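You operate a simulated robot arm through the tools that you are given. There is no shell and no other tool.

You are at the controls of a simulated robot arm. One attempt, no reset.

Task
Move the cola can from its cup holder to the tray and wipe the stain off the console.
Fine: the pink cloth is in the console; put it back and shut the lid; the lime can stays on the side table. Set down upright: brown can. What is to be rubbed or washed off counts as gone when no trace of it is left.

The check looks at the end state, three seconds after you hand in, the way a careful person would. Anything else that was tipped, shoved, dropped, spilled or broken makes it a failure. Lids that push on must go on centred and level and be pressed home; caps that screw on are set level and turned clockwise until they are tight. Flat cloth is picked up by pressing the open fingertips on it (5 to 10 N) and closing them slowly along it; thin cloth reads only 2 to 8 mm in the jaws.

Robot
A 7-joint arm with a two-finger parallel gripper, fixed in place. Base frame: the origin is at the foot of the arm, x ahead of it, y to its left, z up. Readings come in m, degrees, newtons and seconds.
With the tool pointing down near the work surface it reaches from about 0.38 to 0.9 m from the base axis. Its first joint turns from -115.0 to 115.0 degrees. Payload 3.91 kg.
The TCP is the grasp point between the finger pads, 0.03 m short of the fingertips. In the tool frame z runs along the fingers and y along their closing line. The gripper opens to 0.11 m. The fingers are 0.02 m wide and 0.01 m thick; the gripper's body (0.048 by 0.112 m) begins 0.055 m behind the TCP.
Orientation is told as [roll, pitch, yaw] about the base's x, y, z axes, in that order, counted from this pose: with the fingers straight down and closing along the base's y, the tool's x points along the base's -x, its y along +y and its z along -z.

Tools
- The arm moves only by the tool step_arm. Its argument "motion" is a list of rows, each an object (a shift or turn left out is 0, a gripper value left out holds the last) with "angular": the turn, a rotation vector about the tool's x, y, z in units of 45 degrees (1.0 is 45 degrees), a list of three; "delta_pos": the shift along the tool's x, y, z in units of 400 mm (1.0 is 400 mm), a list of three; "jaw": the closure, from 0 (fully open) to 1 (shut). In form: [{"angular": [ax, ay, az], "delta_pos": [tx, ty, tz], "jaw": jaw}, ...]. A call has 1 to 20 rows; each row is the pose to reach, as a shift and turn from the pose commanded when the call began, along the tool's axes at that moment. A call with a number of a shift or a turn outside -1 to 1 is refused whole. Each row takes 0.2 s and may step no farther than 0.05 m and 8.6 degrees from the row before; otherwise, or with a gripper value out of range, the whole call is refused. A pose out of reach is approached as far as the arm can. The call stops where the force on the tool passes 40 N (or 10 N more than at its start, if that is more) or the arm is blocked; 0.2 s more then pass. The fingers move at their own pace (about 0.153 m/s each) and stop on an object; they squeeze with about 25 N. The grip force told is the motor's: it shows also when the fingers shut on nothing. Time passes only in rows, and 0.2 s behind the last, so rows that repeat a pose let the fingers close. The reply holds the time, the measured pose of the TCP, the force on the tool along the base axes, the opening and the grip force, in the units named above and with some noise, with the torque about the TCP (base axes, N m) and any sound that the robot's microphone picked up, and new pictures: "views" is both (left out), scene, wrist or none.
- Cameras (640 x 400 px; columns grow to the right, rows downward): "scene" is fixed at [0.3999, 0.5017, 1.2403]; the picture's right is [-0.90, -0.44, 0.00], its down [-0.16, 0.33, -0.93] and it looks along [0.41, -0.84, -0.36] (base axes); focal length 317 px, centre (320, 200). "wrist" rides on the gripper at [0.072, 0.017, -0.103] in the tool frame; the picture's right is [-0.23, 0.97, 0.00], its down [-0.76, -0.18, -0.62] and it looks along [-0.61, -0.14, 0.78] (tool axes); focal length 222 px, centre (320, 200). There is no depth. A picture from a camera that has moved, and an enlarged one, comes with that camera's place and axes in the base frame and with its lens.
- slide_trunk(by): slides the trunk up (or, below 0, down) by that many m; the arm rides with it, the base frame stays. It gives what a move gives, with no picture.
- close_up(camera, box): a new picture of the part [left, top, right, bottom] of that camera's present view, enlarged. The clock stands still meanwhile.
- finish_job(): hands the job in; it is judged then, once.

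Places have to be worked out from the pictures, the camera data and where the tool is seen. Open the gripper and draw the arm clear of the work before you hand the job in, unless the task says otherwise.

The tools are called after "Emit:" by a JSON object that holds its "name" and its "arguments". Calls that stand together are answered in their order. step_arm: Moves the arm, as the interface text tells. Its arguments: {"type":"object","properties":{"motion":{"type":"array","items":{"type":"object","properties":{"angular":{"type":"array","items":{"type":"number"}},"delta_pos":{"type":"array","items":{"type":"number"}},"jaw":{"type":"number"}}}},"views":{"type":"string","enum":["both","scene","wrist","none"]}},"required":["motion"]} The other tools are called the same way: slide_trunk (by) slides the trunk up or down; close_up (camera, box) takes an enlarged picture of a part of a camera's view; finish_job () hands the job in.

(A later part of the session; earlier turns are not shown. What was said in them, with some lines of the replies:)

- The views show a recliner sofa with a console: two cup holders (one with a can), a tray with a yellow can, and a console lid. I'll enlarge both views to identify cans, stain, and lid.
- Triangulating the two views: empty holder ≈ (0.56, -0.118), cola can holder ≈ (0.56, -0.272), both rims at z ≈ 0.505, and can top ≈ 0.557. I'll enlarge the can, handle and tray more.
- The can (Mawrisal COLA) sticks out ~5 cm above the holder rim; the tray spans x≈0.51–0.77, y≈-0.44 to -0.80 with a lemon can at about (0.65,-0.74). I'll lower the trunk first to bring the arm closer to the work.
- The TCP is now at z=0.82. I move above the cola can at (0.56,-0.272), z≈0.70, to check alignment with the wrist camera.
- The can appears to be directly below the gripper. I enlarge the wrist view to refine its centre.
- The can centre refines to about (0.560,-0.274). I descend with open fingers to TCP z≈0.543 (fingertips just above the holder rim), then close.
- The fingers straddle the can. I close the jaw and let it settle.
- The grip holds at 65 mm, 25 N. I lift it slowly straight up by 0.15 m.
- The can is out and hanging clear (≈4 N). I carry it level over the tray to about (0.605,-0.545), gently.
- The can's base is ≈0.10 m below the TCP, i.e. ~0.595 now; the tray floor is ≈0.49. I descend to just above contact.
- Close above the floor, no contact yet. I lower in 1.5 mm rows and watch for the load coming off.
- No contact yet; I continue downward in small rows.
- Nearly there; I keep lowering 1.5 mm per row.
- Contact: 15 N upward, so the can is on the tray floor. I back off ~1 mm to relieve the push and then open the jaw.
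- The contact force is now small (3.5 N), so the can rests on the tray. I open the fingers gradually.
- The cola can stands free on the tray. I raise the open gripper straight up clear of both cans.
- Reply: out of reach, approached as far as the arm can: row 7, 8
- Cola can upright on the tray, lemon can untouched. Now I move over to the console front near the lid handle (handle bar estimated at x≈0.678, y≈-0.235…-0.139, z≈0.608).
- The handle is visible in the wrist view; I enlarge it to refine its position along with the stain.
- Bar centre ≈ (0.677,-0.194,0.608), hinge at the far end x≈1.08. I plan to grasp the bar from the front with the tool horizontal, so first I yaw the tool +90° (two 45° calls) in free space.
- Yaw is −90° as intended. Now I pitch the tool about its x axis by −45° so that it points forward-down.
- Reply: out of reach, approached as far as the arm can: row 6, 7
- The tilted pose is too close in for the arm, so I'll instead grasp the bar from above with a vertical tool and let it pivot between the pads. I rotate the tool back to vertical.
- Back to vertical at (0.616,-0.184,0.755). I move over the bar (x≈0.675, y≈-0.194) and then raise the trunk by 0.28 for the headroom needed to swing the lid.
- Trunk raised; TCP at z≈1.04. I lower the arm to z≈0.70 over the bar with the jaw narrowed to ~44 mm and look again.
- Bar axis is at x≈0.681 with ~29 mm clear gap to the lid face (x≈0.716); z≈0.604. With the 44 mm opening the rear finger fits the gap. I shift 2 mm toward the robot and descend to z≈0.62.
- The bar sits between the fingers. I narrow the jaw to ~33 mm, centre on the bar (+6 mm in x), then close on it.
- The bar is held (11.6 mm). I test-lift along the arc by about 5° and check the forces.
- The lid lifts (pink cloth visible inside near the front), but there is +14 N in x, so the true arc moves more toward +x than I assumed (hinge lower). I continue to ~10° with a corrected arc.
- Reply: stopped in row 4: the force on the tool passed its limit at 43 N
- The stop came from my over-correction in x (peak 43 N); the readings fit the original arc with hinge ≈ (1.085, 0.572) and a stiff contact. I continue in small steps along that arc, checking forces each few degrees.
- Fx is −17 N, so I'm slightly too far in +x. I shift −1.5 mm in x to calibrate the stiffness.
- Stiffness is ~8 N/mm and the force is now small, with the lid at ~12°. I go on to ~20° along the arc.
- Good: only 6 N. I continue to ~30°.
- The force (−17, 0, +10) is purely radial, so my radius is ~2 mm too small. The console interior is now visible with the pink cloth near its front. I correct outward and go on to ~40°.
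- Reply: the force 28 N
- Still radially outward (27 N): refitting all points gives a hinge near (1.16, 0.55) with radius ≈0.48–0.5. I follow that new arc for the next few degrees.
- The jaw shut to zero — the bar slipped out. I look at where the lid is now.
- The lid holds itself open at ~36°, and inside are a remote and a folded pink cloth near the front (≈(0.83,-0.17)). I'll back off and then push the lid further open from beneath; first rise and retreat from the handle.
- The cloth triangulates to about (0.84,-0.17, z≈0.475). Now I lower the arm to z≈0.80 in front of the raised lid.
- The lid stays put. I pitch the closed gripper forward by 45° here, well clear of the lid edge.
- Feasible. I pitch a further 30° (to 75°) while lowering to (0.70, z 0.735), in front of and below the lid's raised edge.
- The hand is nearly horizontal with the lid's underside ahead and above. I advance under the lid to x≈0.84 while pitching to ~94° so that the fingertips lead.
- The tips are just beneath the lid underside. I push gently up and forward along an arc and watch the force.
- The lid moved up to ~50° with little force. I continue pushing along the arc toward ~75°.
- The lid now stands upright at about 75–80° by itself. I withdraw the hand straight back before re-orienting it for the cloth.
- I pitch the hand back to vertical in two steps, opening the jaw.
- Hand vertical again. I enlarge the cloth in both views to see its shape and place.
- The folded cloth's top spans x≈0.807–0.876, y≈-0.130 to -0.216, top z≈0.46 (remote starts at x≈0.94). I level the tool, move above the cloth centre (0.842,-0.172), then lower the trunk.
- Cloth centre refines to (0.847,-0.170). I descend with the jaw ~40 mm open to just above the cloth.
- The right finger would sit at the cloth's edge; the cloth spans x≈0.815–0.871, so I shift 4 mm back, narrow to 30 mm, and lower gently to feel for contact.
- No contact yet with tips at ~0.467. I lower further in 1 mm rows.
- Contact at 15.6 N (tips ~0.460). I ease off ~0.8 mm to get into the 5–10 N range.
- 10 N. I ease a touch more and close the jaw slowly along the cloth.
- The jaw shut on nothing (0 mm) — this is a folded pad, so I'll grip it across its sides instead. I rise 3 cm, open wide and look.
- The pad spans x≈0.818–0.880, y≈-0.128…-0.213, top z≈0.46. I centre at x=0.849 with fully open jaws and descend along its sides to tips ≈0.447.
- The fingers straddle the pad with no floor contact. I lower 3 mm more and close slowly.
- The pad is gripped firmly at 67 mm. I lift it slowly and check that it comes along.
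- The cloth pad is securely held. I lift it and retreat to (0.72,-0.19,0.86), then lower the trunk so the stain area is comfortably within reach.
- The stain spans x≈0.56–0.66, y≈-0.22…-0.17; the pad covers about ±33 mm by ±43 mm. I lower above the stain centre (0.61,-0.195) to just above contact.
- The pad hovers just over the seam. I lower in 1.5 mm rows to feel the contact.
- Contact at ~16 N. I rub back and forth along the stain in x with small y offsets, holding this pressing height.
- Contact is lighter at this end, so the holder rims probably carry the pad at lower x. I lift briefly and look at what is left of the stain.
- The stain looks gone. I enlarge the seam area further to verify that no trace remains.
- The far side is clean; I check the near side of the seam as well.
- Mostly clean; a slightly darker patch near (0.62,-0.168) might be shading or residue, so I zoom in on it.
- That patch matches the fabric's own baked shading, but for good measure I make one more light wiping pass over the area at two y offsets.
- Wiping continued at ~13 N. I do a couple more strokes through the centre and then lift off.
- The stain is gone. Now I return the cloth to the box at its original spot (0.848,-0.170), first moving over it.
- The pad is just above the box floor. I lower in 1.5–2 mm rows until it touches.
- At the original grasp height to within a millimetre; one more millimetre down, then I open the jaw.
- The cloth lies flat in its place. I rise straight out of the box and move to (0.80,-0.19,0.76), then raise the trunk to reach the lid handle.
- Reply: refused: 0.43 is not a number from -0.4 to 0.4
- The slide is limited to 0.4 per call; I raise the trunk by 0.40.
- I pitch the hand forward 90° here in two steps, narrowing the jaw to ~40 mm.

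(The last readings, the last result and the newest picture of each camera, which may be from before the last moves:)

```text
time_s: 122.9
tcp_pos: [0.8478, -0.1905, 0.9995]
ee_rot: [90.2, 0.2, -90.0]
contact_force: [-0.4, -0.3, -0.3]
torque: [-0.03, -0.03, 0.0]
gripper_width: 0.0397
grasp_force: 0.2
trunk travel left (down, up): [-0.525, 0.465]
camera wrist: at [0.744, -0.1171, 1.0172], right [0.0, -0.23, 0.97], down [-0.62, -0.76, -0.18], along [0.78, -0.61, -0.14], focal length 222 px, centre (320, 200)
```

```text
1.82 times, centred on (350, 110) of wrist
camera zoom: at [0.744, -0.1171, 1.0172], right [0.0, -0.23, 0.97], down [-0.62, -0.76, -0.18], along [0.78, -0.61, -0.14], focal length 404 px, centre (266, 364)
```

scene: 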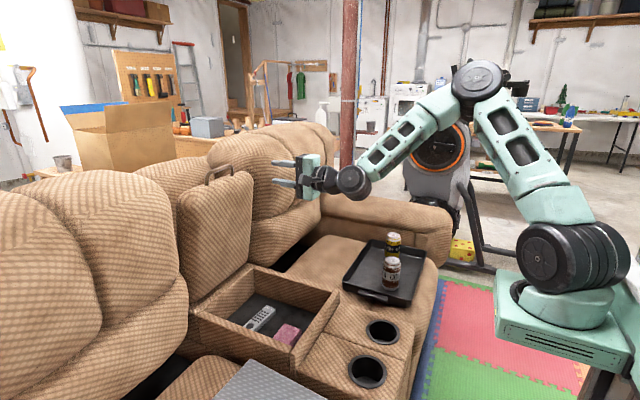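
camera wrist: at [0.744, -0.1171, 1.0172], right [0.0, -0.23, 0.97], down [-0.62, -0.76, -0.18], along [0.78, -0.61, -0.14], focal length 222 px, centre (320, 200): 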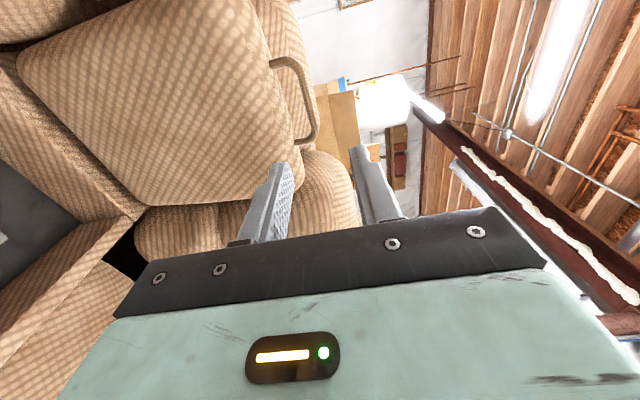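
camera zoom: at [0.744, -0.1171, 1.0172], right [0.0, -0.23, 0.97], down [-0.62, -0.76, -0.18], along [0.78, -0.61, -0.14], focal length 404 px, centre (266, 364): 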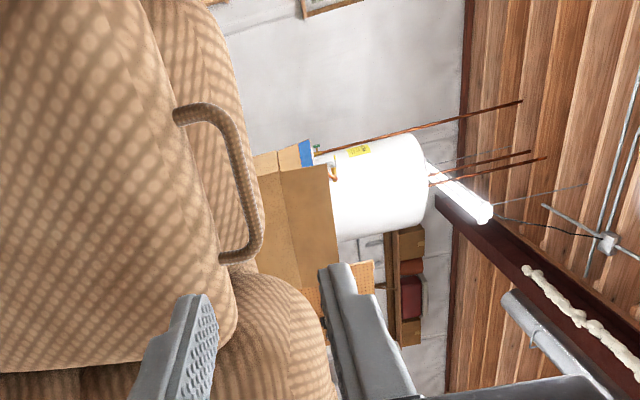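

Triangulating both views puts the bar at (1.072,-0.191,0.984) with the lid nearly vertical. I move in at z≈0.990 (lower finger through the 28 mm gap), first to x≈1.0.

Emit:
{"name": "step_arm", "arguments": {"motion": [{"delta_pos": [0, -0.01, 0.08], "jaw": 0.64}, {"delta_pos": [0, -0.024, 0.17]}, {"delta_pos": [0, -0.024, 0.26]}, {"delta_pos": [0, -0.024, 0.33]}, {"delta_pos": [0, -0.024, 0.38]}, {"delta_pos": [0, -0.024, 0.38]}], "views": "both"}}

Emit:
{"name": "close_up", "arguments": {"camera": "scene", "box": [180, 130, 280, 205]}}

Emit:
{"name": "close_up", "arguments": {"camera": "wrist", "box": [230, 60, 450, 220]}}

```text
time_s: 124.3
tcp_pos: [1.0, -0.1913, 0.9904]
ee_rot: [90.1, 0.1, -90.1]
contact_force: [-0.1, 0.0, 0.0]
torque: [0.02, -0.01, 0.0]
gripper_width: 0.0396
grasp_force: 0.0
trunk travel left (down, up): [-0.525, 0.465]
camera wrist: at [0.897, -0.118, 1.0064], right [0.0, -0.23, 0.97], down [-0.62, -0.76, -0.18], along [0.78, -0.61, -0.14], focal length 222 px, centre (320, 200)
```

scene: 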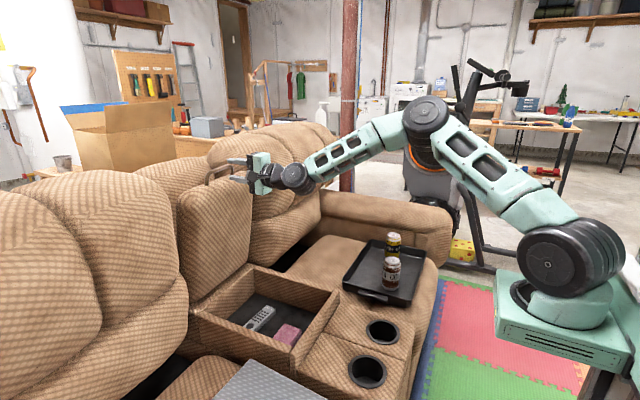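
wrist: 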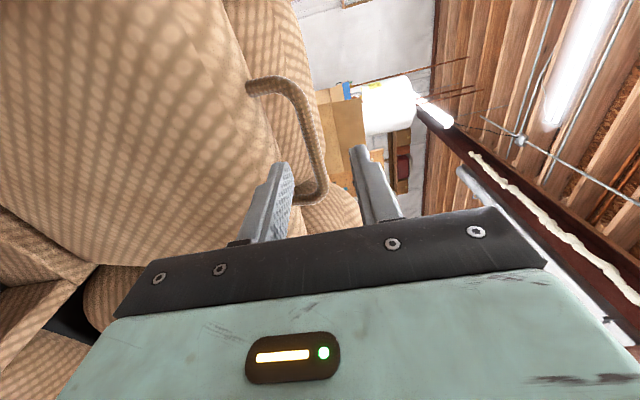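

```text
5.33 times, centred on (230, 168) of scene
camera zoom: at [0.3999, 0.5017, 1.2403], right [-0.9, -0.44, 0.0], down [-0.16, 0.33, -0.93], along [0.41, -0.84, -0.36], focal length 1691 px, centre (800, 373)
```

zoom: 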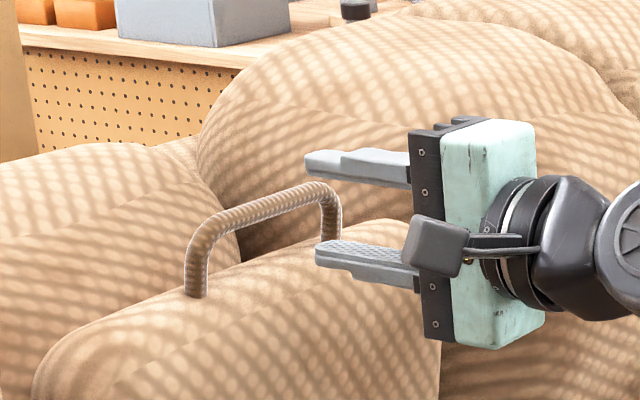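

```text
2.50 times, centred on (340, 140) of wrist
camera zoom: at [0.897, -0.118, 1.0064], right [0.0, -0.23, 0.97], down [-0.62, -0.76, -0.18], along [0.78, -0.61, -0.14], focal length 555 px, centre (270, 350)
```

zoom: 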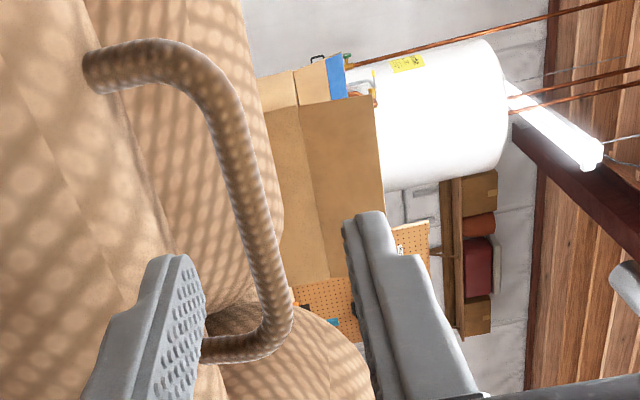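

The bar lies between the finger planes (z≈0.984). I advance to x≈1.06 slowly.

Emit:
{"name": "step_arm", "arguments": {"motion": [{"delta_pos": [0, 0, 0.04], "jaw": 0.64}, {"delta_pos": [0, 0, 0.08]}, {"delta_pos": [0, 0, 0.115]}, {"delta_pos": [0, 0, 0.15]}, {"delta_pos": [0, 0, 0.15]}], "views": "wrist"}}

Emit:
{"name": "close_up", "arguments": {"camera": "scene", "box": [180, 130, 280, 205]}}

```text
time_s: 125.5
tcp_pos: [1.0598, -0.1901, 0.9895]
ee_rot: [90.1, 0.0, -90.0]
contact_force: [-0.7, -0.2, -0.4]
torque: [-0.02, -0.01, 0.01]
gripper_width: 0.0397
grasp_force: 0.0
trunk travel left (down, up): [-0.525, 0.465]
camera wrist: at [0.9562, -0.1178, 1.0074], right [0.0, -0.23, 0.97], down [-0.62, -0.76, -0.18], along [0.78, -0.61, -0.14], focal length 222 px, centre (320, 200)
```

wrist: 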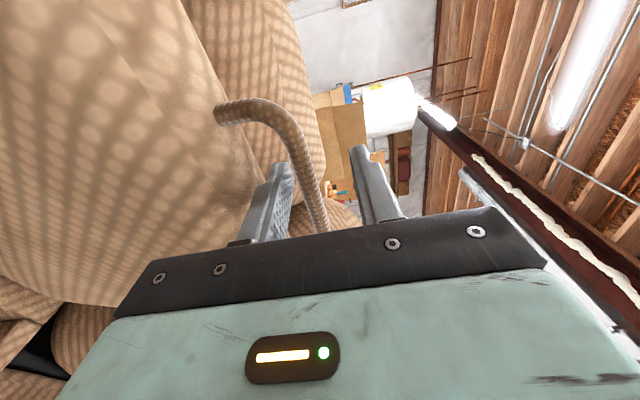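

```text
5.33 times, centred on (230, 168) of scene
camera zoom: at [0.3999, 0.5017, 1.2403], right [-0.9, -0.44, 0.0], down [-0.16, 0.33, -0.93], along [0.41, -0.84, -0.36], focal length 1691 px, centre (800, 373)
```

zoom: 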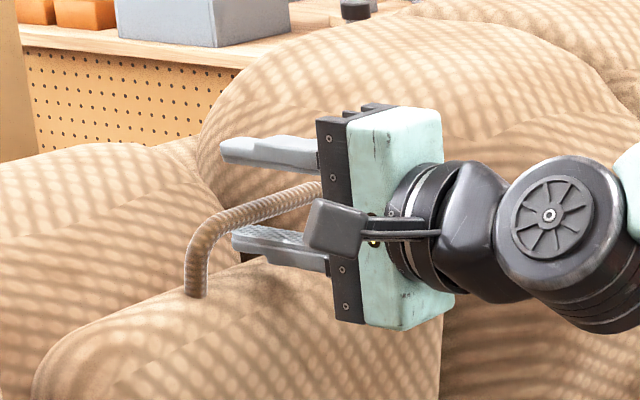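

The bar is between the fingers. I centre 4 mm lower while narrowing, then close on it.

Emit:
{"name": "step_arm", "arguments": {"motion": [{"delta_pos": [0, 0, 0], "jaw": 0.72}, {"delta_pos": [0, -0.01, 0], "jaw": 0.75}, {"delta_pos": [0, -0.0125, 0], "jaw": 0.82}, {"delta_pos": [0, -0.0125, 0], "jaw": 0.9}, {"delta_pos": [0, -0.0125, 0], "jaw": 1}, {"delta_pos": [0, -0.0125, 0], "jaw": 1}], "views": "wrist"}}

```text
time_s: 126.9
tcp_pos: [1.0613, -0.1914, 0.9811]
ee_rot: [89.8, 0.0, -90.0]
contact_force: [0.0, -1.7, -19.4]
torque: [-0.64, 0.29, 0.15]
gripper_width: 0.0115
grasp_force: 44.6
trunk travel left (down, up): [-0.525, 0.465]
camera wrist: at [0.9569, -0.1176, 0.9993], right [0.0, -0.23, 0.97], down [-0.62, -0.76, -0.18], along [0.78, -0.61, -0.15], focal length 222 px, centre (320, 200)
```

wrist: 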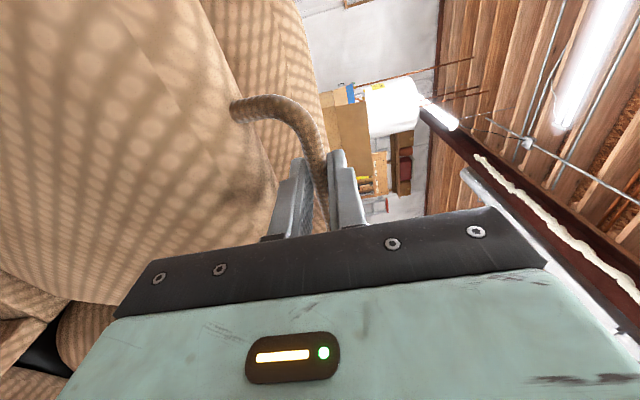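

The bar is held (11.5 mm). I pull it toward the robot along the arc (hinge refit ≈ (1.09,0.57), R≈0.41), lowering slightly as it comes.

Emit:
{"name": "step_arm", "arguments": {"motion": [{"delta_pos": [0, -0.0085, 0], "jaw": 1}, {"delta_pos": [0, -0.011, -0.024]}, {"delta_pos": [0, -0.013, -0.048]}, {"delta_pos": [0, -0.015, -0.0725]}, {"delta_pos": [0, -0.0173, -0.0965]}, {"delta_pos": [0, -0.021, -0.12]}, {"delta_pos": [0, -0.0253, -0.141]}, {"delta_pos": [0, -0.029, -0.163]}, {"delta_pos": [0, -0.0335, -0.185]}, {"delta_pos": [0, -0.0335, -0.185]}], "views": "both"}}

```text
time_s: 129.1
tcp_pos: [0.9853, -0.1907, 0.9677]
ee_rot: [89.8, 0.2, -90.2]
contact_force: [5.4, -4.5, -21.6]
torque: [-0.6, 0.29, -0.44]
gripper_width: 0.0116
grasp_force: 45.1
trunk travel left (down, up): [-0.525, 0.465]
camera wrist: at [0.8828, -0.1174, 0.9862], right [0.0, -0.23, 0.97], down [-0.62, -0.76, -0.18], along [0.78, -0.61, -0.15], focal length 222 px, centre (320, 200)
```

scene: 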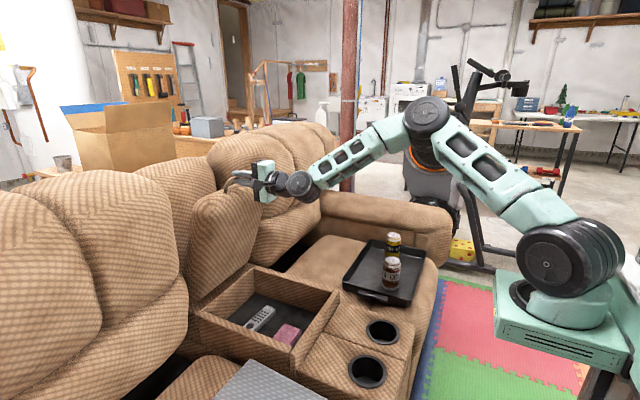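
wrist: 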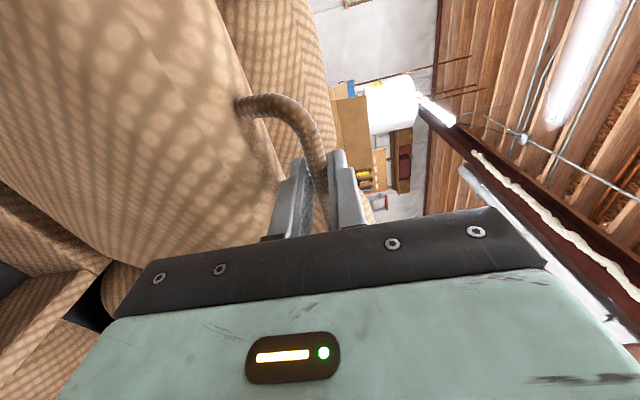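

The lid follows nicely; still ~20 N downward, so I go a little lower along the arc to ~67°.

Emit:
{"name": "step_arm", "arguments": {"motion": [{"delta_pos": [0, -0.01, 0], "jaw": 1}, {"delta_pos": [0, -0.016, -0.022]}, {"delta_pos": [0, -0.022, -0.0438]}, {"delta_pos": [0, -0.028, -0.065]}, {"delta_pos": [0, -0.0345, -0.0865]}, {"delta_pos": [0, -0.042, -0.108]}, {"delta_pos": [0, -0.0495, -0.129]}, {"delta_pos": [0, -0.057, -0.15]}, {"delta_pos": [0, -0.0655, -0.171]}, {"delta_pos": [0, -0.0655, -0.171]}], "views": "scene"}}

```text
time_s: 131.3
tcp_pos: [0.918, -0.1894, 0.9433]
ee_rot: [89.8, 0.2, -90.0]
contact_force: [5.8, -2.2, -14.5]
torque: [-0.5, 0.15, -0.19]
gripper_width: 0.0118
grasp_force: 45.3
trunk travel left (down, up): [-0.525, 0.465]
```

scene: 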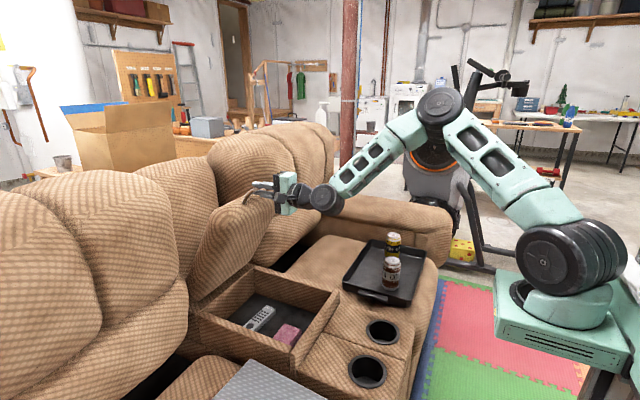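

Working well. I continue to ~57°.

Emit:
{"name": "step_arm", "arguments": {"motion": [{"delta_pos": [0, -0.0075, 0], "jaw": 1}, {"delta_pos": [0, -0.017, -0.0204]}, {"delta_pos": [0, -0.0263, -0.0408]}, {"delta_pos": [0, -0.0363, -0.061]}, {"delta_pos": [0, -0.0463, -0.081]}, {"delta_pos": [0, -0.0573, -0.1005]}, {"delta_pos": [0, -0.0683, -0.12]}, {"delta_pos": [0, -0.08, -0.1393]}, {"delta_pos": [0, -0.092, -0.1585]}, {"delta_pos": [0, -0.092, -0.1585]}], "views": "scene"}}

```text
time_s: 133.5
tcp_pos: [0.8531, -0.1906, 0.9076]
ee_rot: [90.1, 0.0, -90.0]
contact_force: [2.6, -4.3, -4.3]
torque: [-0.47, 0.03, -0.43]
gripper_width: 0.0117
grasp_force: 44.9
trunk travel left (down, up): [-0.525, 0.465]
```

scene: 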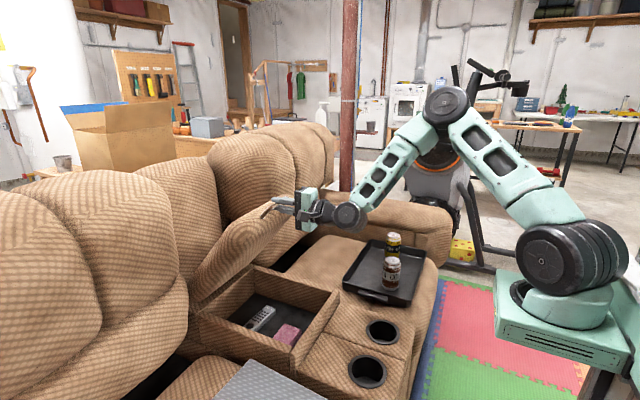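

Smooth. I bring it to ~50°, after which I'll release and push the lid down from above.

Emit:
{"name": "step_arm", "arguments": {"motion": [{"delta_pos": [0, -0.014, -0.0185], "jaw": 1}, {"delta_pos": [0, -0.0278, -0.037]}, {"delta_pos": [0, -0.041, -0.055]}, {"delta_pos": [0, -0.0545, -0.073]}, {"delta_pos": [0, -0.069, -0.0905]}, {"delta_pos": [0, -0.083, -0.108]}, {"delta_pos": [0, -0.083, -0.108]}], "views": "both"}}

```text
time_s: 135.1
tcp_pos: [0.8107, -0.1906, 0.8739]
ee_rot: [89.9, 0.1, -90.0]
contact_force: [4.3, 0.5, -5.6]
torque: [-0.42, 0.04, -0.33]
gripper_width: 0.0118
grasp_force: 44.5
trunk travel left (down, up): [-0.525, 0.465]
camera wrist: at [0.707, -0.1174, 0.8921], right [0.0, -0.23, 0.97], down [-0.62, -0.76, -0.18], along [0.78, -0.61, -0.14], focal length 222 px, centre (320, 200)
```

scene: 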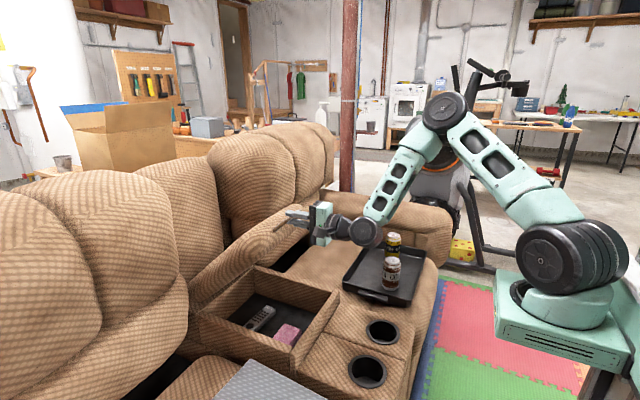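
wrist: 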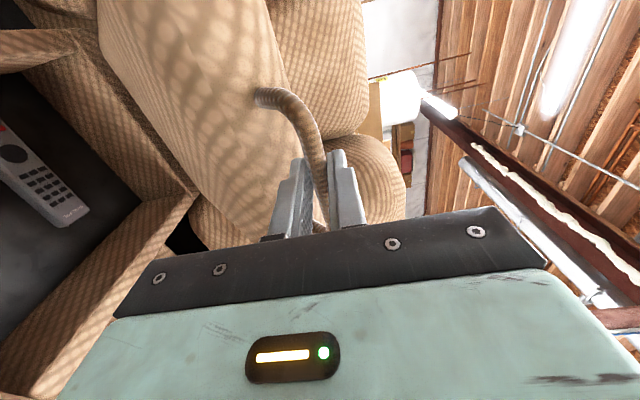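

I release with a small opening (20 mm) and withdraw straight back; the lid should hold at ~45°.

Emit:
{"name": "step_arm", "arguments": {"motion": [{"delta_pos": [0, 0, 0], "jaw": 0.83}, {"delta_pos": [0, 0, 0], "jaw": 0.82}, {"delta_pos": [0, 0, -0.03], "jaw": 0.82}, {"delta_pos": [0, 0, -0.08], "jaw": 0.82}, {"delta_pos": [0, 0.02, -0.14], "jaw": 0.82}, {"delta_pos": [0, 0.05, -0.17], "jaw": 0.82}, {"delta_pos": [0, 0.05, -0.17], "jaw": 0.82}], "views": "both"}}

```text
time_s: 136.7
tcp_pos: [0.7419, -0.191, 0.8939]
ee_rot: [90.0, 0.2, -90.1]
contact_force: [-0.2, 0.3, -0.3]
torque: [0.0, -0.02, 0.01]
gripper_width: 0.0196
grasp_force: 0.0
trunk travel left (down, up): [-0.525, 0.465]
camera wrist: at [0.6386, -0.1171, 0.9122], right [0.0, -0.23, 0.97], down [-0.62, -0.76, -0.18], along [0.78, -0.61, -0.14], focal length 222 px, centre (320, 200)
```

scene: 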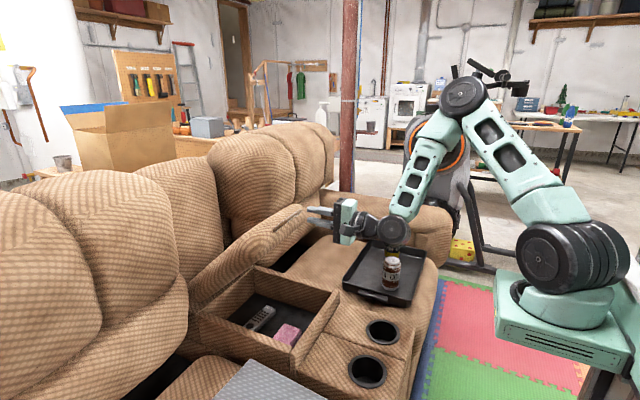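
wrist: 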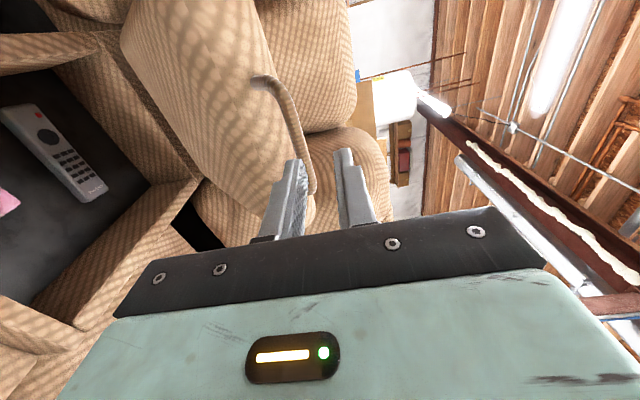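

The lid holds by itself. I raise the hand and pitch it back to vertical with the jaw shut, to push the lid down from above.

Emit:
{"name": "step_arm", "arguments": {"motion": [{"delta_pos": [0, 0.1, 0], "jaw": 1}, {"delta_pos": [0, 0.2, 0]}, {"angular": [0.18, 0, 0], "delta_pos": [0, 0.3, 0]}, {"angular": [0.36, 0, 0], "delta_pos": [0, 0.3, 0.02]}, {"angular": [0.54, 0, 0], "delta_pos": [0, 0.3, 0.04]}, {"angular": [0.72, 0, 0], "delta_pos": [0, 0.3, 0.06]}, {"angular": [0.9, 0, 0], "delta_pos": [0, 0.3, 0.08]}, {"angular": [1.0, 0, 0], "delta_pos": [0, 0.3, 0.1]}], "views": "none"}}

Emit:
{"name": "step_arm", "arguments": {"motion": [{"angular": [0.18, 0, 0]}, {"angular": [0.36, 0, 0]}, {"angular": [0.54, 0, 0]}, {"angular": [0.72, 0, 0]}, {"angular": [0.9, 0, 0]}, {"angular": [1.0, 0, 0]}, {"angular": [1.0, 0, 0]}], "views": "both"}}

Emit:
{"name": "close_up", "arguments": {"camera": "scene", "box": [180, 140, 380, 320]}}

```text
time_s: 138.5
tcp_pos: [0.7825, -0.1905, 1.0153]
ee_rot: [45.0, 0.0, -90.0]
contact_force: [-0.8, -0.3, -0.4]
torque: [0.02, -0.04, 0.04]
gripper_width: 0.0
grasp_force: 25.3
trunk travel left (down, up): [-0.525, 0.465]
```

```text
time_s: 140.1
tcp_pos: [0.7826, -0.1906, 1.0157]
ee_rot: [0.0, 0.1, -89.9]
contact_force: [0.1, 0.9, -0.9]
torque: [0.0, -0.01, 0.01]
gripper_width: 0.0
grasp_force: 25.1
trunk travel left (down, up): [-0.525, 0.465]
camera wrist: at [0.7996, -0.1175, 1.1195], right [0.97, -0.23, 0.0], down [-0.18, -0.76, 0.62], along [-0.14, -0.61, -0.78], focal length 222 px, centre (320, 200)
```

scene: 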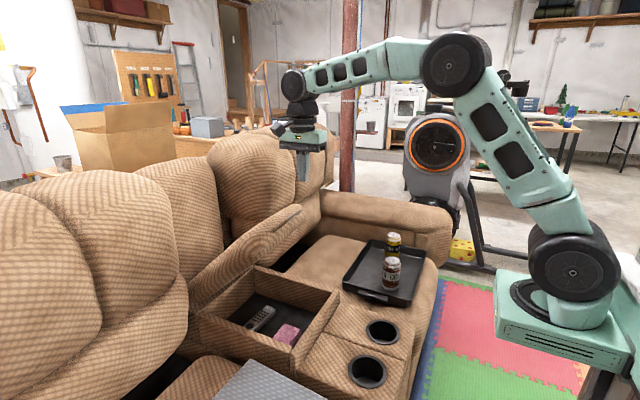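
wrist: 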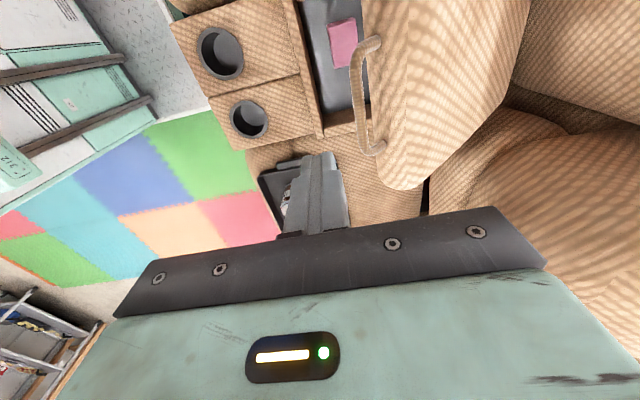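

```text
2.22 times, centred on (280, 230) of scene
camera zoom: at [0.3999, 0.5017, 1.2403], right [-0.9, -0.44, 0.0], down [-0.16, 0.33, -0.93], along [0.41, -0.84, -0.36], focal length 704 px, centre (409, 133)
```

zoom: 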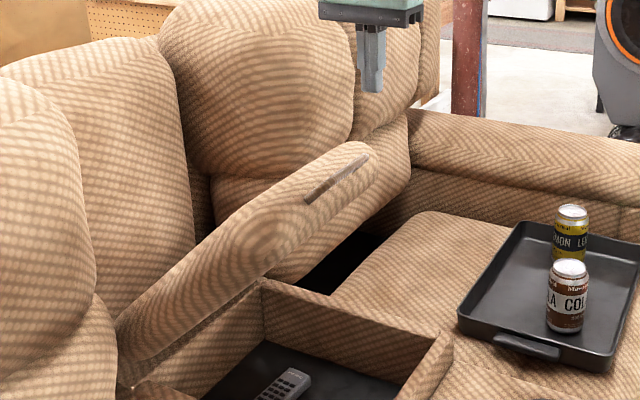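

The lid is at ~42°. I move above its top face, ~4 cm behind the front edge (x≈0.895), and descend toward contact.

Emit:
{"name": "step_arm", "arguments": {"motion": [{"delta_pos": [0, 0.1, 0], "jaw": 1}, {"delta_pos": [0, 0.2, 0]}, {"delta_pos": [0, 0.281, 0]}, {"delta_pos": [0, 0.281, 0.1]}, {"delta_pos": [0, 0.281, 0.2]}, {"delta_pos": [0, 0.281, 0.27]}, {"delta_pos": [0, 0.281, 0.3]}, {"delta_pos": [0, 0.281, 0.3]}], "views": "both"}}

Emit:
{"name": "close_up", "arguments": {"camera": "scene", "box": [180, 140, 380, 320]}}

```text
time_s: 141.9
tcp_pos: [0.8952, -0.1905, 0.8957]
ee_rot: [0.1, 0.1, -90.0]
contact_force: [-0.3, 0.1, 0.3]
torque: [-0.02, 0.03, -0.01]
gripper_width: 0.0002
grasp_force: 25.1
out of reach, approached as far as the arm can: row 3
trunk travel left (down, up): [-0.525, 0.465]
camera wrist: at [0.9116, -0.1175, 0.9992], right [0.97, -0.23, 0.0], down [-0.18, -0.76, 0.62], along [-0.14, -0.61, -0.78], focal length 222 px, centre (320, 200)
```

scene: 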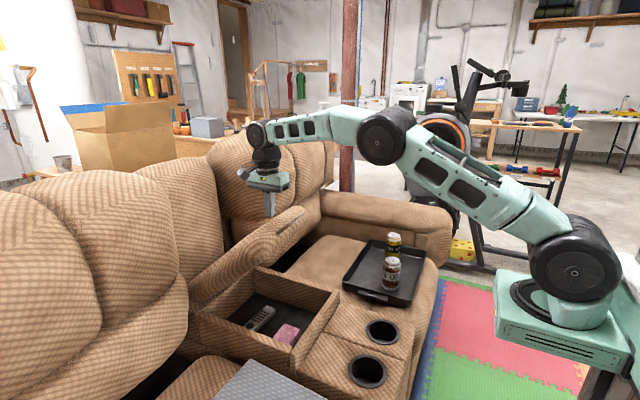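
wrist: 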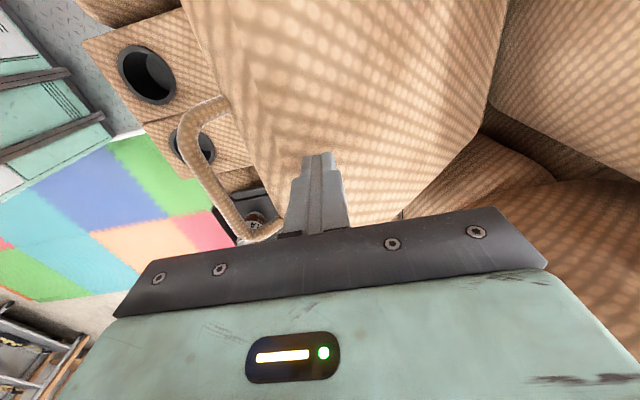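

```text
2.22 times, centred on (280, 230) of scene
camera zoom: at [0.3999, 0.5017, 1.2403], right [-0.9, -0.44, 0.0], down [-0.16, 0.33, -0.93], along [0.41, -0.84, -0.36], focal length 704 px, centre (409, 133)
```

zoom: 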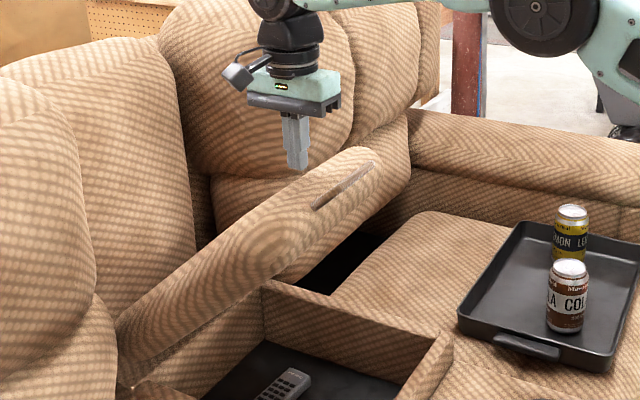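

The tip is ~3 cm above the lid. I push down along the lid's closing arc with the shut fingers, stopping short of closed to check.

Emit:
{"name": "step_arm", "arguments": {"motion": [{"delta_pos": [0, 0, 0.04], "jaw": 1}, {"delta_pos": [0, 0, 0.0775]}, {"delta_pos": [0, -0.04, 0.11]}, {"delta_pos": [0, -0.0785, 0.142]}, {"delta_pos": [0, -0.114, 0.1785]}, {"delta_pos": [0, -0.1485, 0.2153]}, {"delta_pos": [0, -0.179, 0.256]}, {"delta_pos": [0, -0.209, 0.2968]}, {"delta_pos": [0, -0.209, 0.2968]}], "views": "both"}}

Emit:
{"name": "close_up", "arguments": {"camera": "scene", "box": [180, 160, 380, 340]}}

```text
time_s: 143.9
tcp_pos: [0.8103, -0.1907, 0.7756]
ee_rot: [0.1, 0.1, -90.0]
contact_force: [-0.2, 0.6, 0.5]
torque: [0.02, -0.04, -0.01]
gripper_width: 0.0
grasp_force: 25.2
trunk travel left (down, up): [-0.525, 0.465]
camera wrist: at [0.8272, -0.1167, 0.8801], right [0.97, -0.23, 0.0], down [-0.18, -0.76, 0.62], along [-0.14, -0.61, -0.78], focal length 222 px, centre (320, 200)
```

scene: 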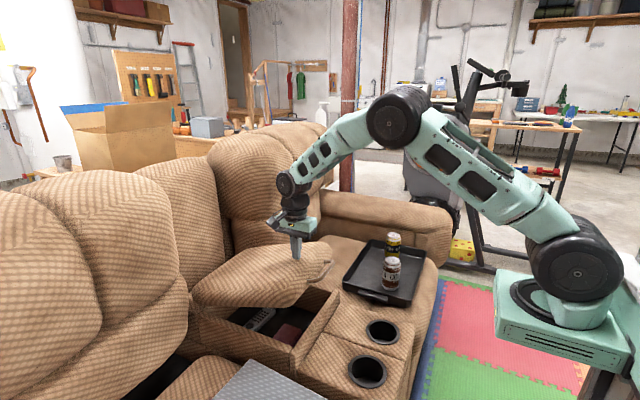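
wrist: 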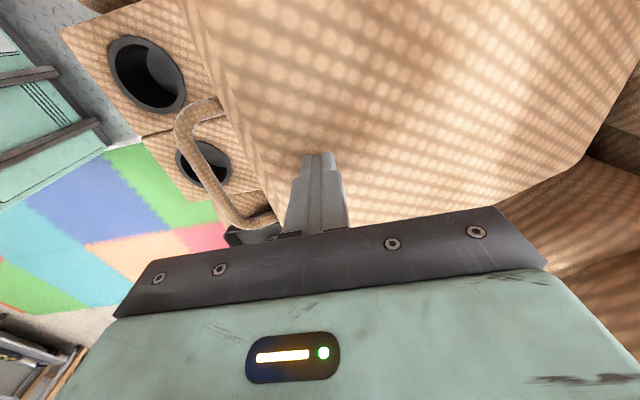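

```text
2.22 times, centred on (280, 250) of scene
camera zoom: at [0.3999, 0.5017, 1.2403], right [-0.9, -0.44, 0.0], down [-0.16, 0.33, -0.93], along [0.41, -0.84, -0.36], focal length 704 px, centre (409, 89)
```

zoom: 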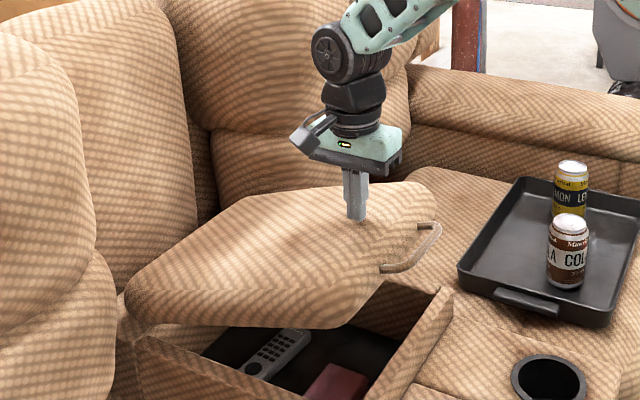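

The lid is down to ~20°. I continue along the arc toward closed, in small rows.

Emit:
{"name": "step_arm", "arguments": {"motion": [{"delta_pos": [0, -0.025, 0.044], "jaw": 1}, {"delta_pos": [0, -0.05, 0.088]}, {"delta_pos": [0, -0.07, 0.135]}, {"delta_pos": [0, -0.089, 0.182]}, {"delta_pos": [0, -0.1, 0.215]}, {"delta_pos": [0, -0.108, 0.245]}, {"delta_pos": [0, -0.113, 0.265]}, {"delta_pos": [0, -0.113, 0.265]}], "views": "both"}}

Emit:
{"name": "close_up", "arguments": {"camera": "scene", "box": [180, 190, 380, 360]}}

```text
time_s: 145.7
tcp_pos: [0.7667, -0.1897, 0.6699]
ee_rot: [0.2, 0.1, -90.1]
contact_force: [0.9, -0.3, 0.0]
torque: [-0.01, -0.01, 0.03]
gripper_width: 0.0001
grasp_force: 25.1
trunk travel left (down, up): [-0.525, 0.465]
camera wrist: at [0.7838, -0.1156, 0.7742], right [0.97, -0.23, 0.0], down [-0.18, -0.76, 0.62], along [-0.14, -0.61, -0.78], focal length 222 px, centre (320, 200)
```

scene: 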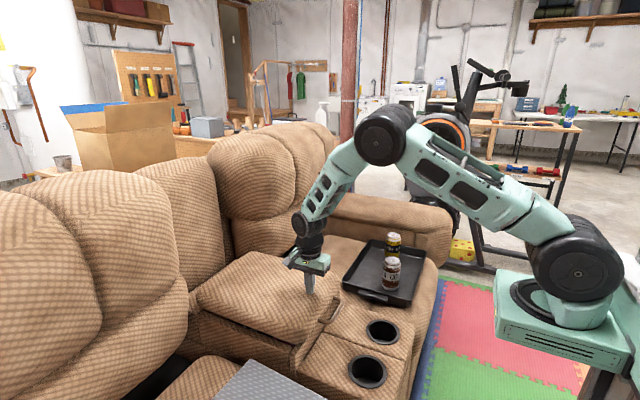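
wrist: 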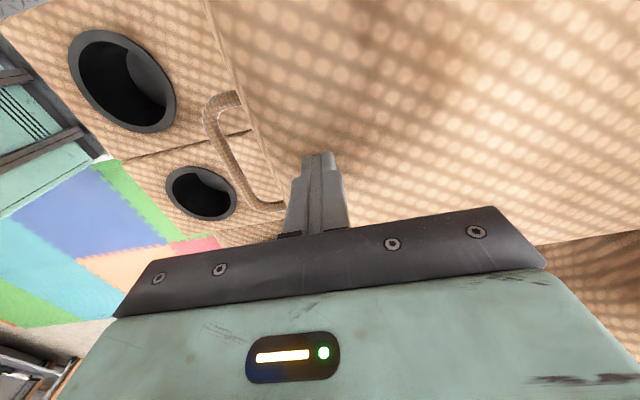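

```text
2.35 times, centred on (280, 275) of scene
camera zoom: at [0.3999, 0.5017, 1.2403], right [-0.9, -0.44, 0.0], down [-0.16, 0.33, -0.93], along [0.41, -0.84, -0.36], focal length 746 px, centre (414, 24)
```

zoom: 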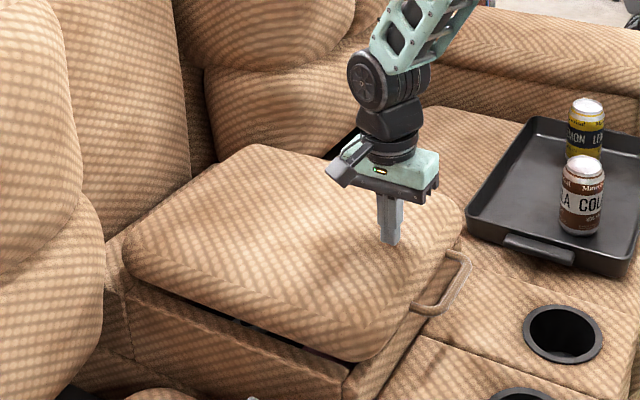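

The lid is practically shut. I press down in 2 mm rows until firm contact shows it seated.

Emit:
{"name": "step_arm", "arguments": {"motion": [{"delta_pos": [0, -0.001, 0.005], "jaw": 1}, {"delta_pos": [0, -0.002, 0.01]}, {"delta_pos": [0, -0.002, 0.015]}, {"delta_pos": [0, -0.002, 0.02]}, {"delta_pos": [0, -0.002, 0.02]}], "views": "none"}}

```text
time_s: 146.7
tcp_pos: [0.7664, -0.1891, 0.6685]
ee_rot: [0.3, 0.1, -90.1]
contact_force: [-13.7, 3.6, 24.2]
torque: [-0.11, 0.42, -0.04]
gripper_width: 0.0003
grasp_force: 25.0
trunk travel left (down, up): [-0.525, 0.465]
stopped in row 5: the force on the tool passed its limit at 44 N (the readings are from after the stop); the commanded pose is now the measured one
```

The lid is firmly seated (44 N). I lift off and retreat to compare with the initial picture.

Emit:
{"name": "step_arm", "arguments": {"motion": [{"delta_pos": [0, 0, -0.03], "jaw": 1}, {"delta_pos": [0, 0, -0.1]}, {"delta_pos": [0, -0.05, -0.2]}, {"delta_pos": [0, -0.13, -0.3]}, {"delta_pos": [0, -0.2, -0.4], "jaw": 0.5}, {"delta_pos": [0, -0.25, -0.5], "jaw": 0}, {"delta_pos": [0, -0.25, -0.5], "jaw": 0}], "views": "both"}}

Emit:
{"name": "close_up", "arguments": {"camera": "scene", "box": [160, 220, 400, 400]}}

Emit:
{"name": "close_up", "arguments": {"camera": "scene", "box": [180, 270, 280, 350]}}

```text
refused: row 4 steps farther than a row can; nothing moved
```

```text
2.22 times, centred on (280, 310) of scene
camera zoom: at [0.3999, 0.5017, 1.2403], right [-0.9, -0.44, 0.0], down [-0.16, 0.33, -0.93], along [0.41, -0.84, -0.36], focal length 704 px, centre (409, -44)
```

zoom: 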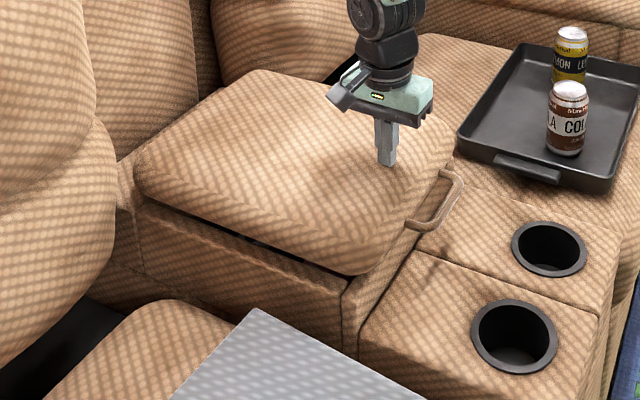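

```text
5.00 times, centred on (230, 310) of scene
camera zoom: at [0.3999, 0.5017, 1.2403], right [-0.9, -0.44, 0.0], down [-0.16, 0.33, -0.93], along [0.41, -0.84, -0.36], focal length 1585 px, centre (770, -350)
```

zoom: 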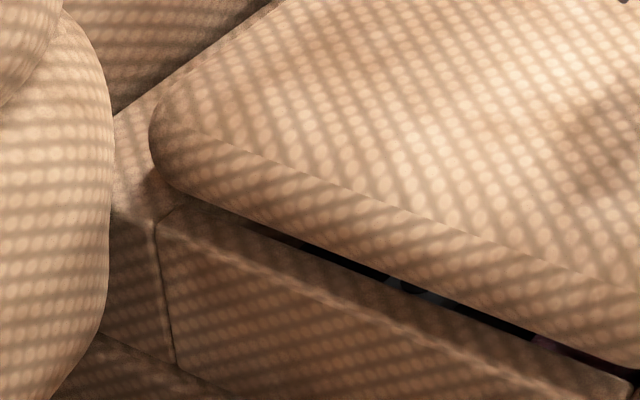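

The lid matches its initial closed position exactly. I lift off with smaller rows and open the jaw while drawing clear.

Emit:
{"name": "step_arm", "arguments": {"motion": [{"delta_pos": [0, 0, -0.03], "jaw": 1}, {"delta_pos": [0, 0, -0.1]}, {"delta_pos": [0, -0.03, -0.19]}, {"delta_pos": [0, -0.08, -0.28]}, {"delta_pos": [0, -0.13, -0.37], "jaw": 0.5}, {"delta_pos": [0, -0.18, -0.46], "jaw": 0}, {"delta_pos": [0, -0.22, -0.55], "jaw": 0}, {"delta_pos": [0, -0.22, -0.55], "jaw": 0}], "views": "both"}}

Emit:
{"name": "close_up", "arguments": {"camera": "scene", "box": [160, 220, 460, 400]}}

Emit:
{"name": "close_up", "arguments": {"camera": "wrist", "box": [150, 0, 450, 220]}}

```text
time_s: 148.5
tcp_pos: [0.6789, -0.1863, 0.8859]
ee_rot: [0.4, 0.1, -90.0]
contact_force: [-0.6, 0.2, -0.4]
torque: [-0.03, 0.02, -0.04]
gripper_width: 0.1101
grasp_force: 0.0
trunk travel left (down, up): [-0.525, 0.465]
camera wrist: at [0.6955, -0.1132, 0.9897], right [0.97, -0.23, 0.0], down [-0.18, -0.76, 0.62], along [-0.14, -0.61, -0.78], focal length 222 px, centre (320, 200)
```

scene: 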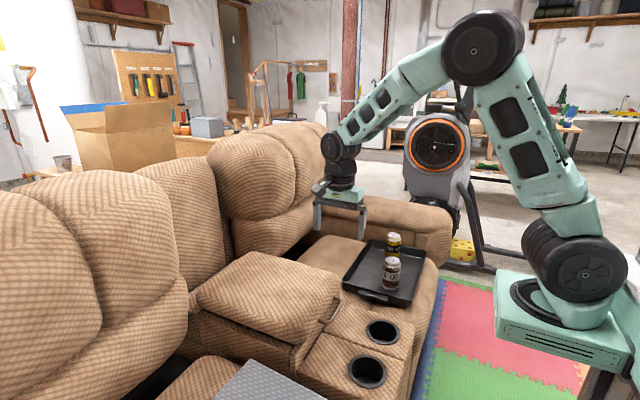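
wrist: 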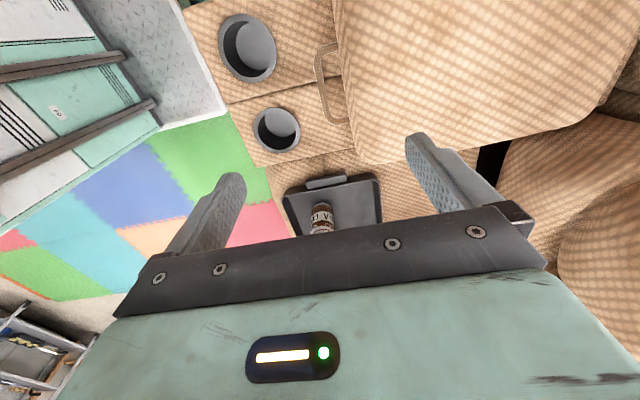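

```text
2.13 times, centred on (310, 310) of scene
camera zoom: at [0.3999, 0.5017, 1.2403], right [-0.9, -0.44, 0.0], down [-0.16, 0.33, -0.93], along [0.41, -0.84, -0.36], focal length 676 px, centre (341, -35)
```

zoom: 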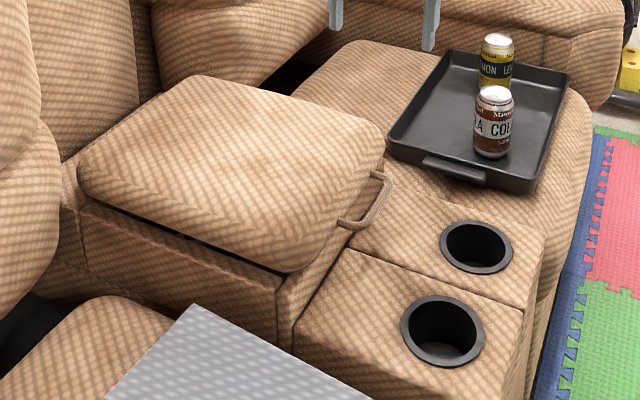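

```text
1.82 times, centred on (300, 110) of wrist
camera zoom: at [0.6955, -0.1132, 0.9897], right [0.97, -0.23, 0.0], down [-0.18, -0.76, 0.62], along [-0.14, -0.61, -0.78], focal length 404 px, centre (356, 364)
```

zoom: 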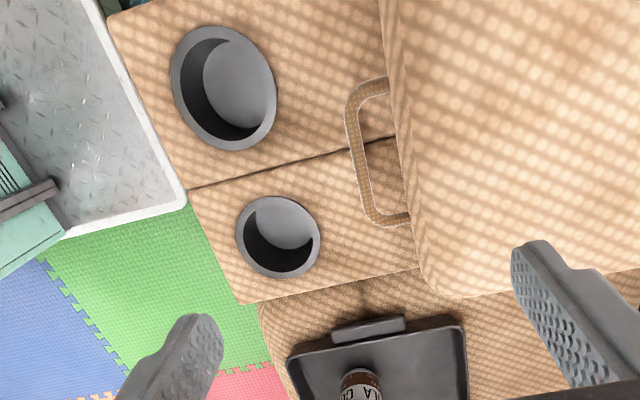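

Everything looks right: lid shut, stain gone, cola can upright on the tray, lemon can and tray undisturbed. I raise the trunk a bit to draw the arm well clear and take a last look.

Emit:
{"name": "slide_trunk", "arguments": {"by": 0.25}}

Emit:
{"name": "step_arm", "arguments": {"motion": [{"delta_pos": [0, -0.05, 0], "jaw": 0}, {"delta_pos": [0, -0.1, 0], "jaw": 0}], "views": "both"}}

Emit:
{"name": "close_up", "arguments": {"camera": "wrist", "box": [180, 20, 400, 220]}}

Emit:
{"name": "close_up", "arguments": {"camera": "scene", "box": [310, 220, 430, 370]}}

```text
time_s: 151.1
tcp_pos: [0.6793, -0.1867, 1.1359]
ee_rot: [0.3, 0.0, -90.1]
contact_force: [-0.1, 0.3, -0.2]
torque: [0.0, 0.02, 0.01]
gripper_width: 0.1099
grasp_force: 0.0
trunk travel left (down, up): [-0.775, 0.215]
```

```text
time_s: 151.7
tcp_pos: [0.6389, -0.1856, 1.1366]
ee_rot: [0.3, 0.1, -90.0]
contact_force: [0.1, -0.3, -0.2]
torque: [0.01, 0.0, 0.03]
gripper_width: 0.11
grasp_force: 0.1
trunk travel left (down, up): [-0.775, 0.215]
camera wrist: at [0.6552, -0.1121, 1.24], right [0.97, -0.23, 0.0], down [-0.18, -0.76, 0.62], along [-0.14, -0.61, -0.78], focal length 222 px, centre (320, 200)
```

scene: 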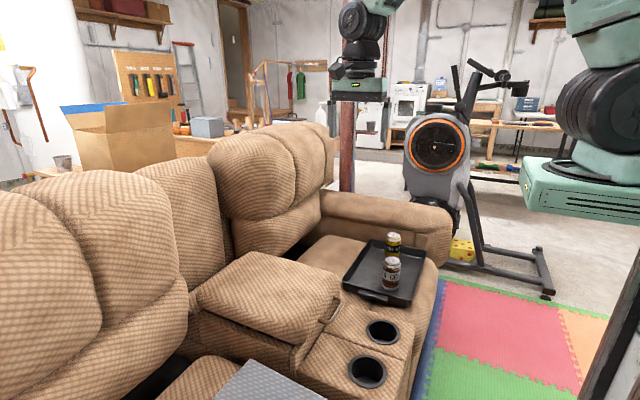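
wrist: 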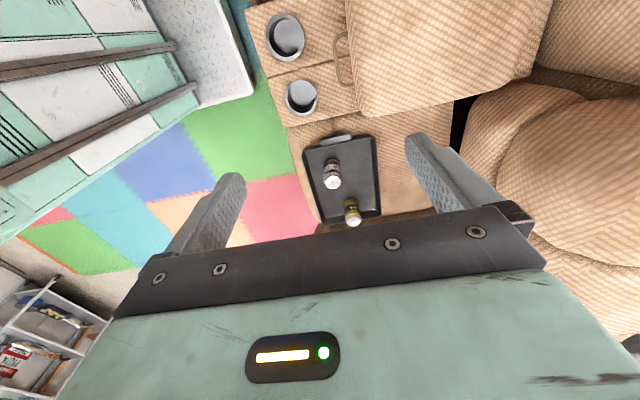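

```text
2.00 times, centred on (290, 120) of wrist
camera zoom: at [0.6552, -0.1121, 1.24], right [0.97, -0.23, 0.0], down [-0.18, -0.76, 0.62], along [-0.14, -0.61, -0.78], focal length 444 px, centre (380, 360)
```

zoom: 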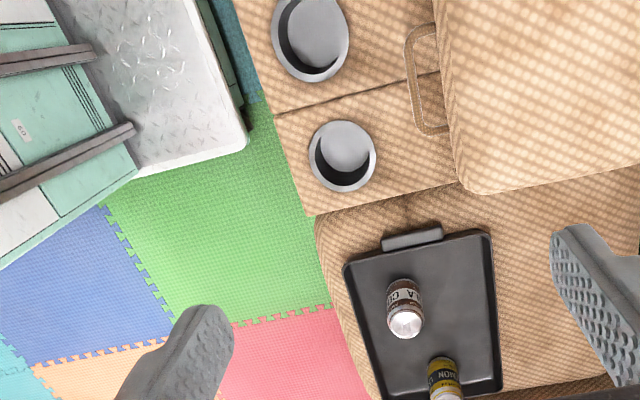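

```text
2.67 times, centred on (370, 295) of scene
camera zoom: at [0.3999, 0.5017, 1.2403], right [-0.9, -0.44, 0.0], down [-0.16, 0.33, -0.93], along [0.41, -0.84, -0.36], focal length 845 px, centre (187, -53)
```

zoom: 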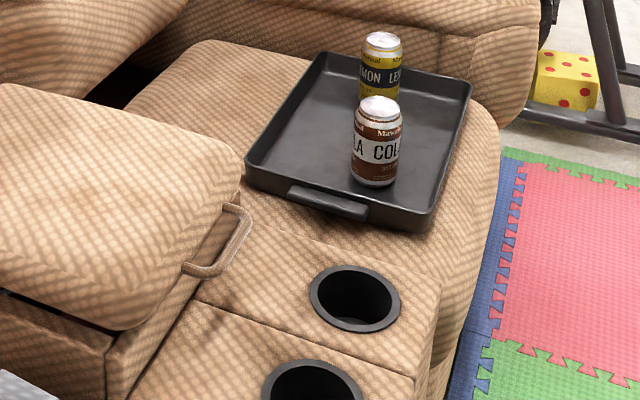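

Everything checks out in both views:
- The cola can stands upright on the tray.
- No trace of the stain is left.
- The cloth is back in the console and the lid is seated.
- The gripper is open and clear of the work.

I'm handing the job in.

Emit:
{"name": "finish_job", "arguments": {}}

```text
The job is handed in.
```

The job is handed in, and both parts look done in the last pictures.

- **Cola can:** it stands upright on the tray. The lemon can that was already there stayed in place.
- **Stain:** I wiped it with the pink cloth, and close-ups of the console top show no trace left.
- **Cloth and lid:** the cloth is back inside the console where it was. The lid is pressed shut and looks the same as at the start.
- **Lime can:** I never saw it or the side table, and the arm touched nothing outside the console, lid and tray.

While I was opening the lid, the handle slipped out of the gripper once. The lid stayed up on its own, so nothing dropped. The gripper is open and clear of the work.
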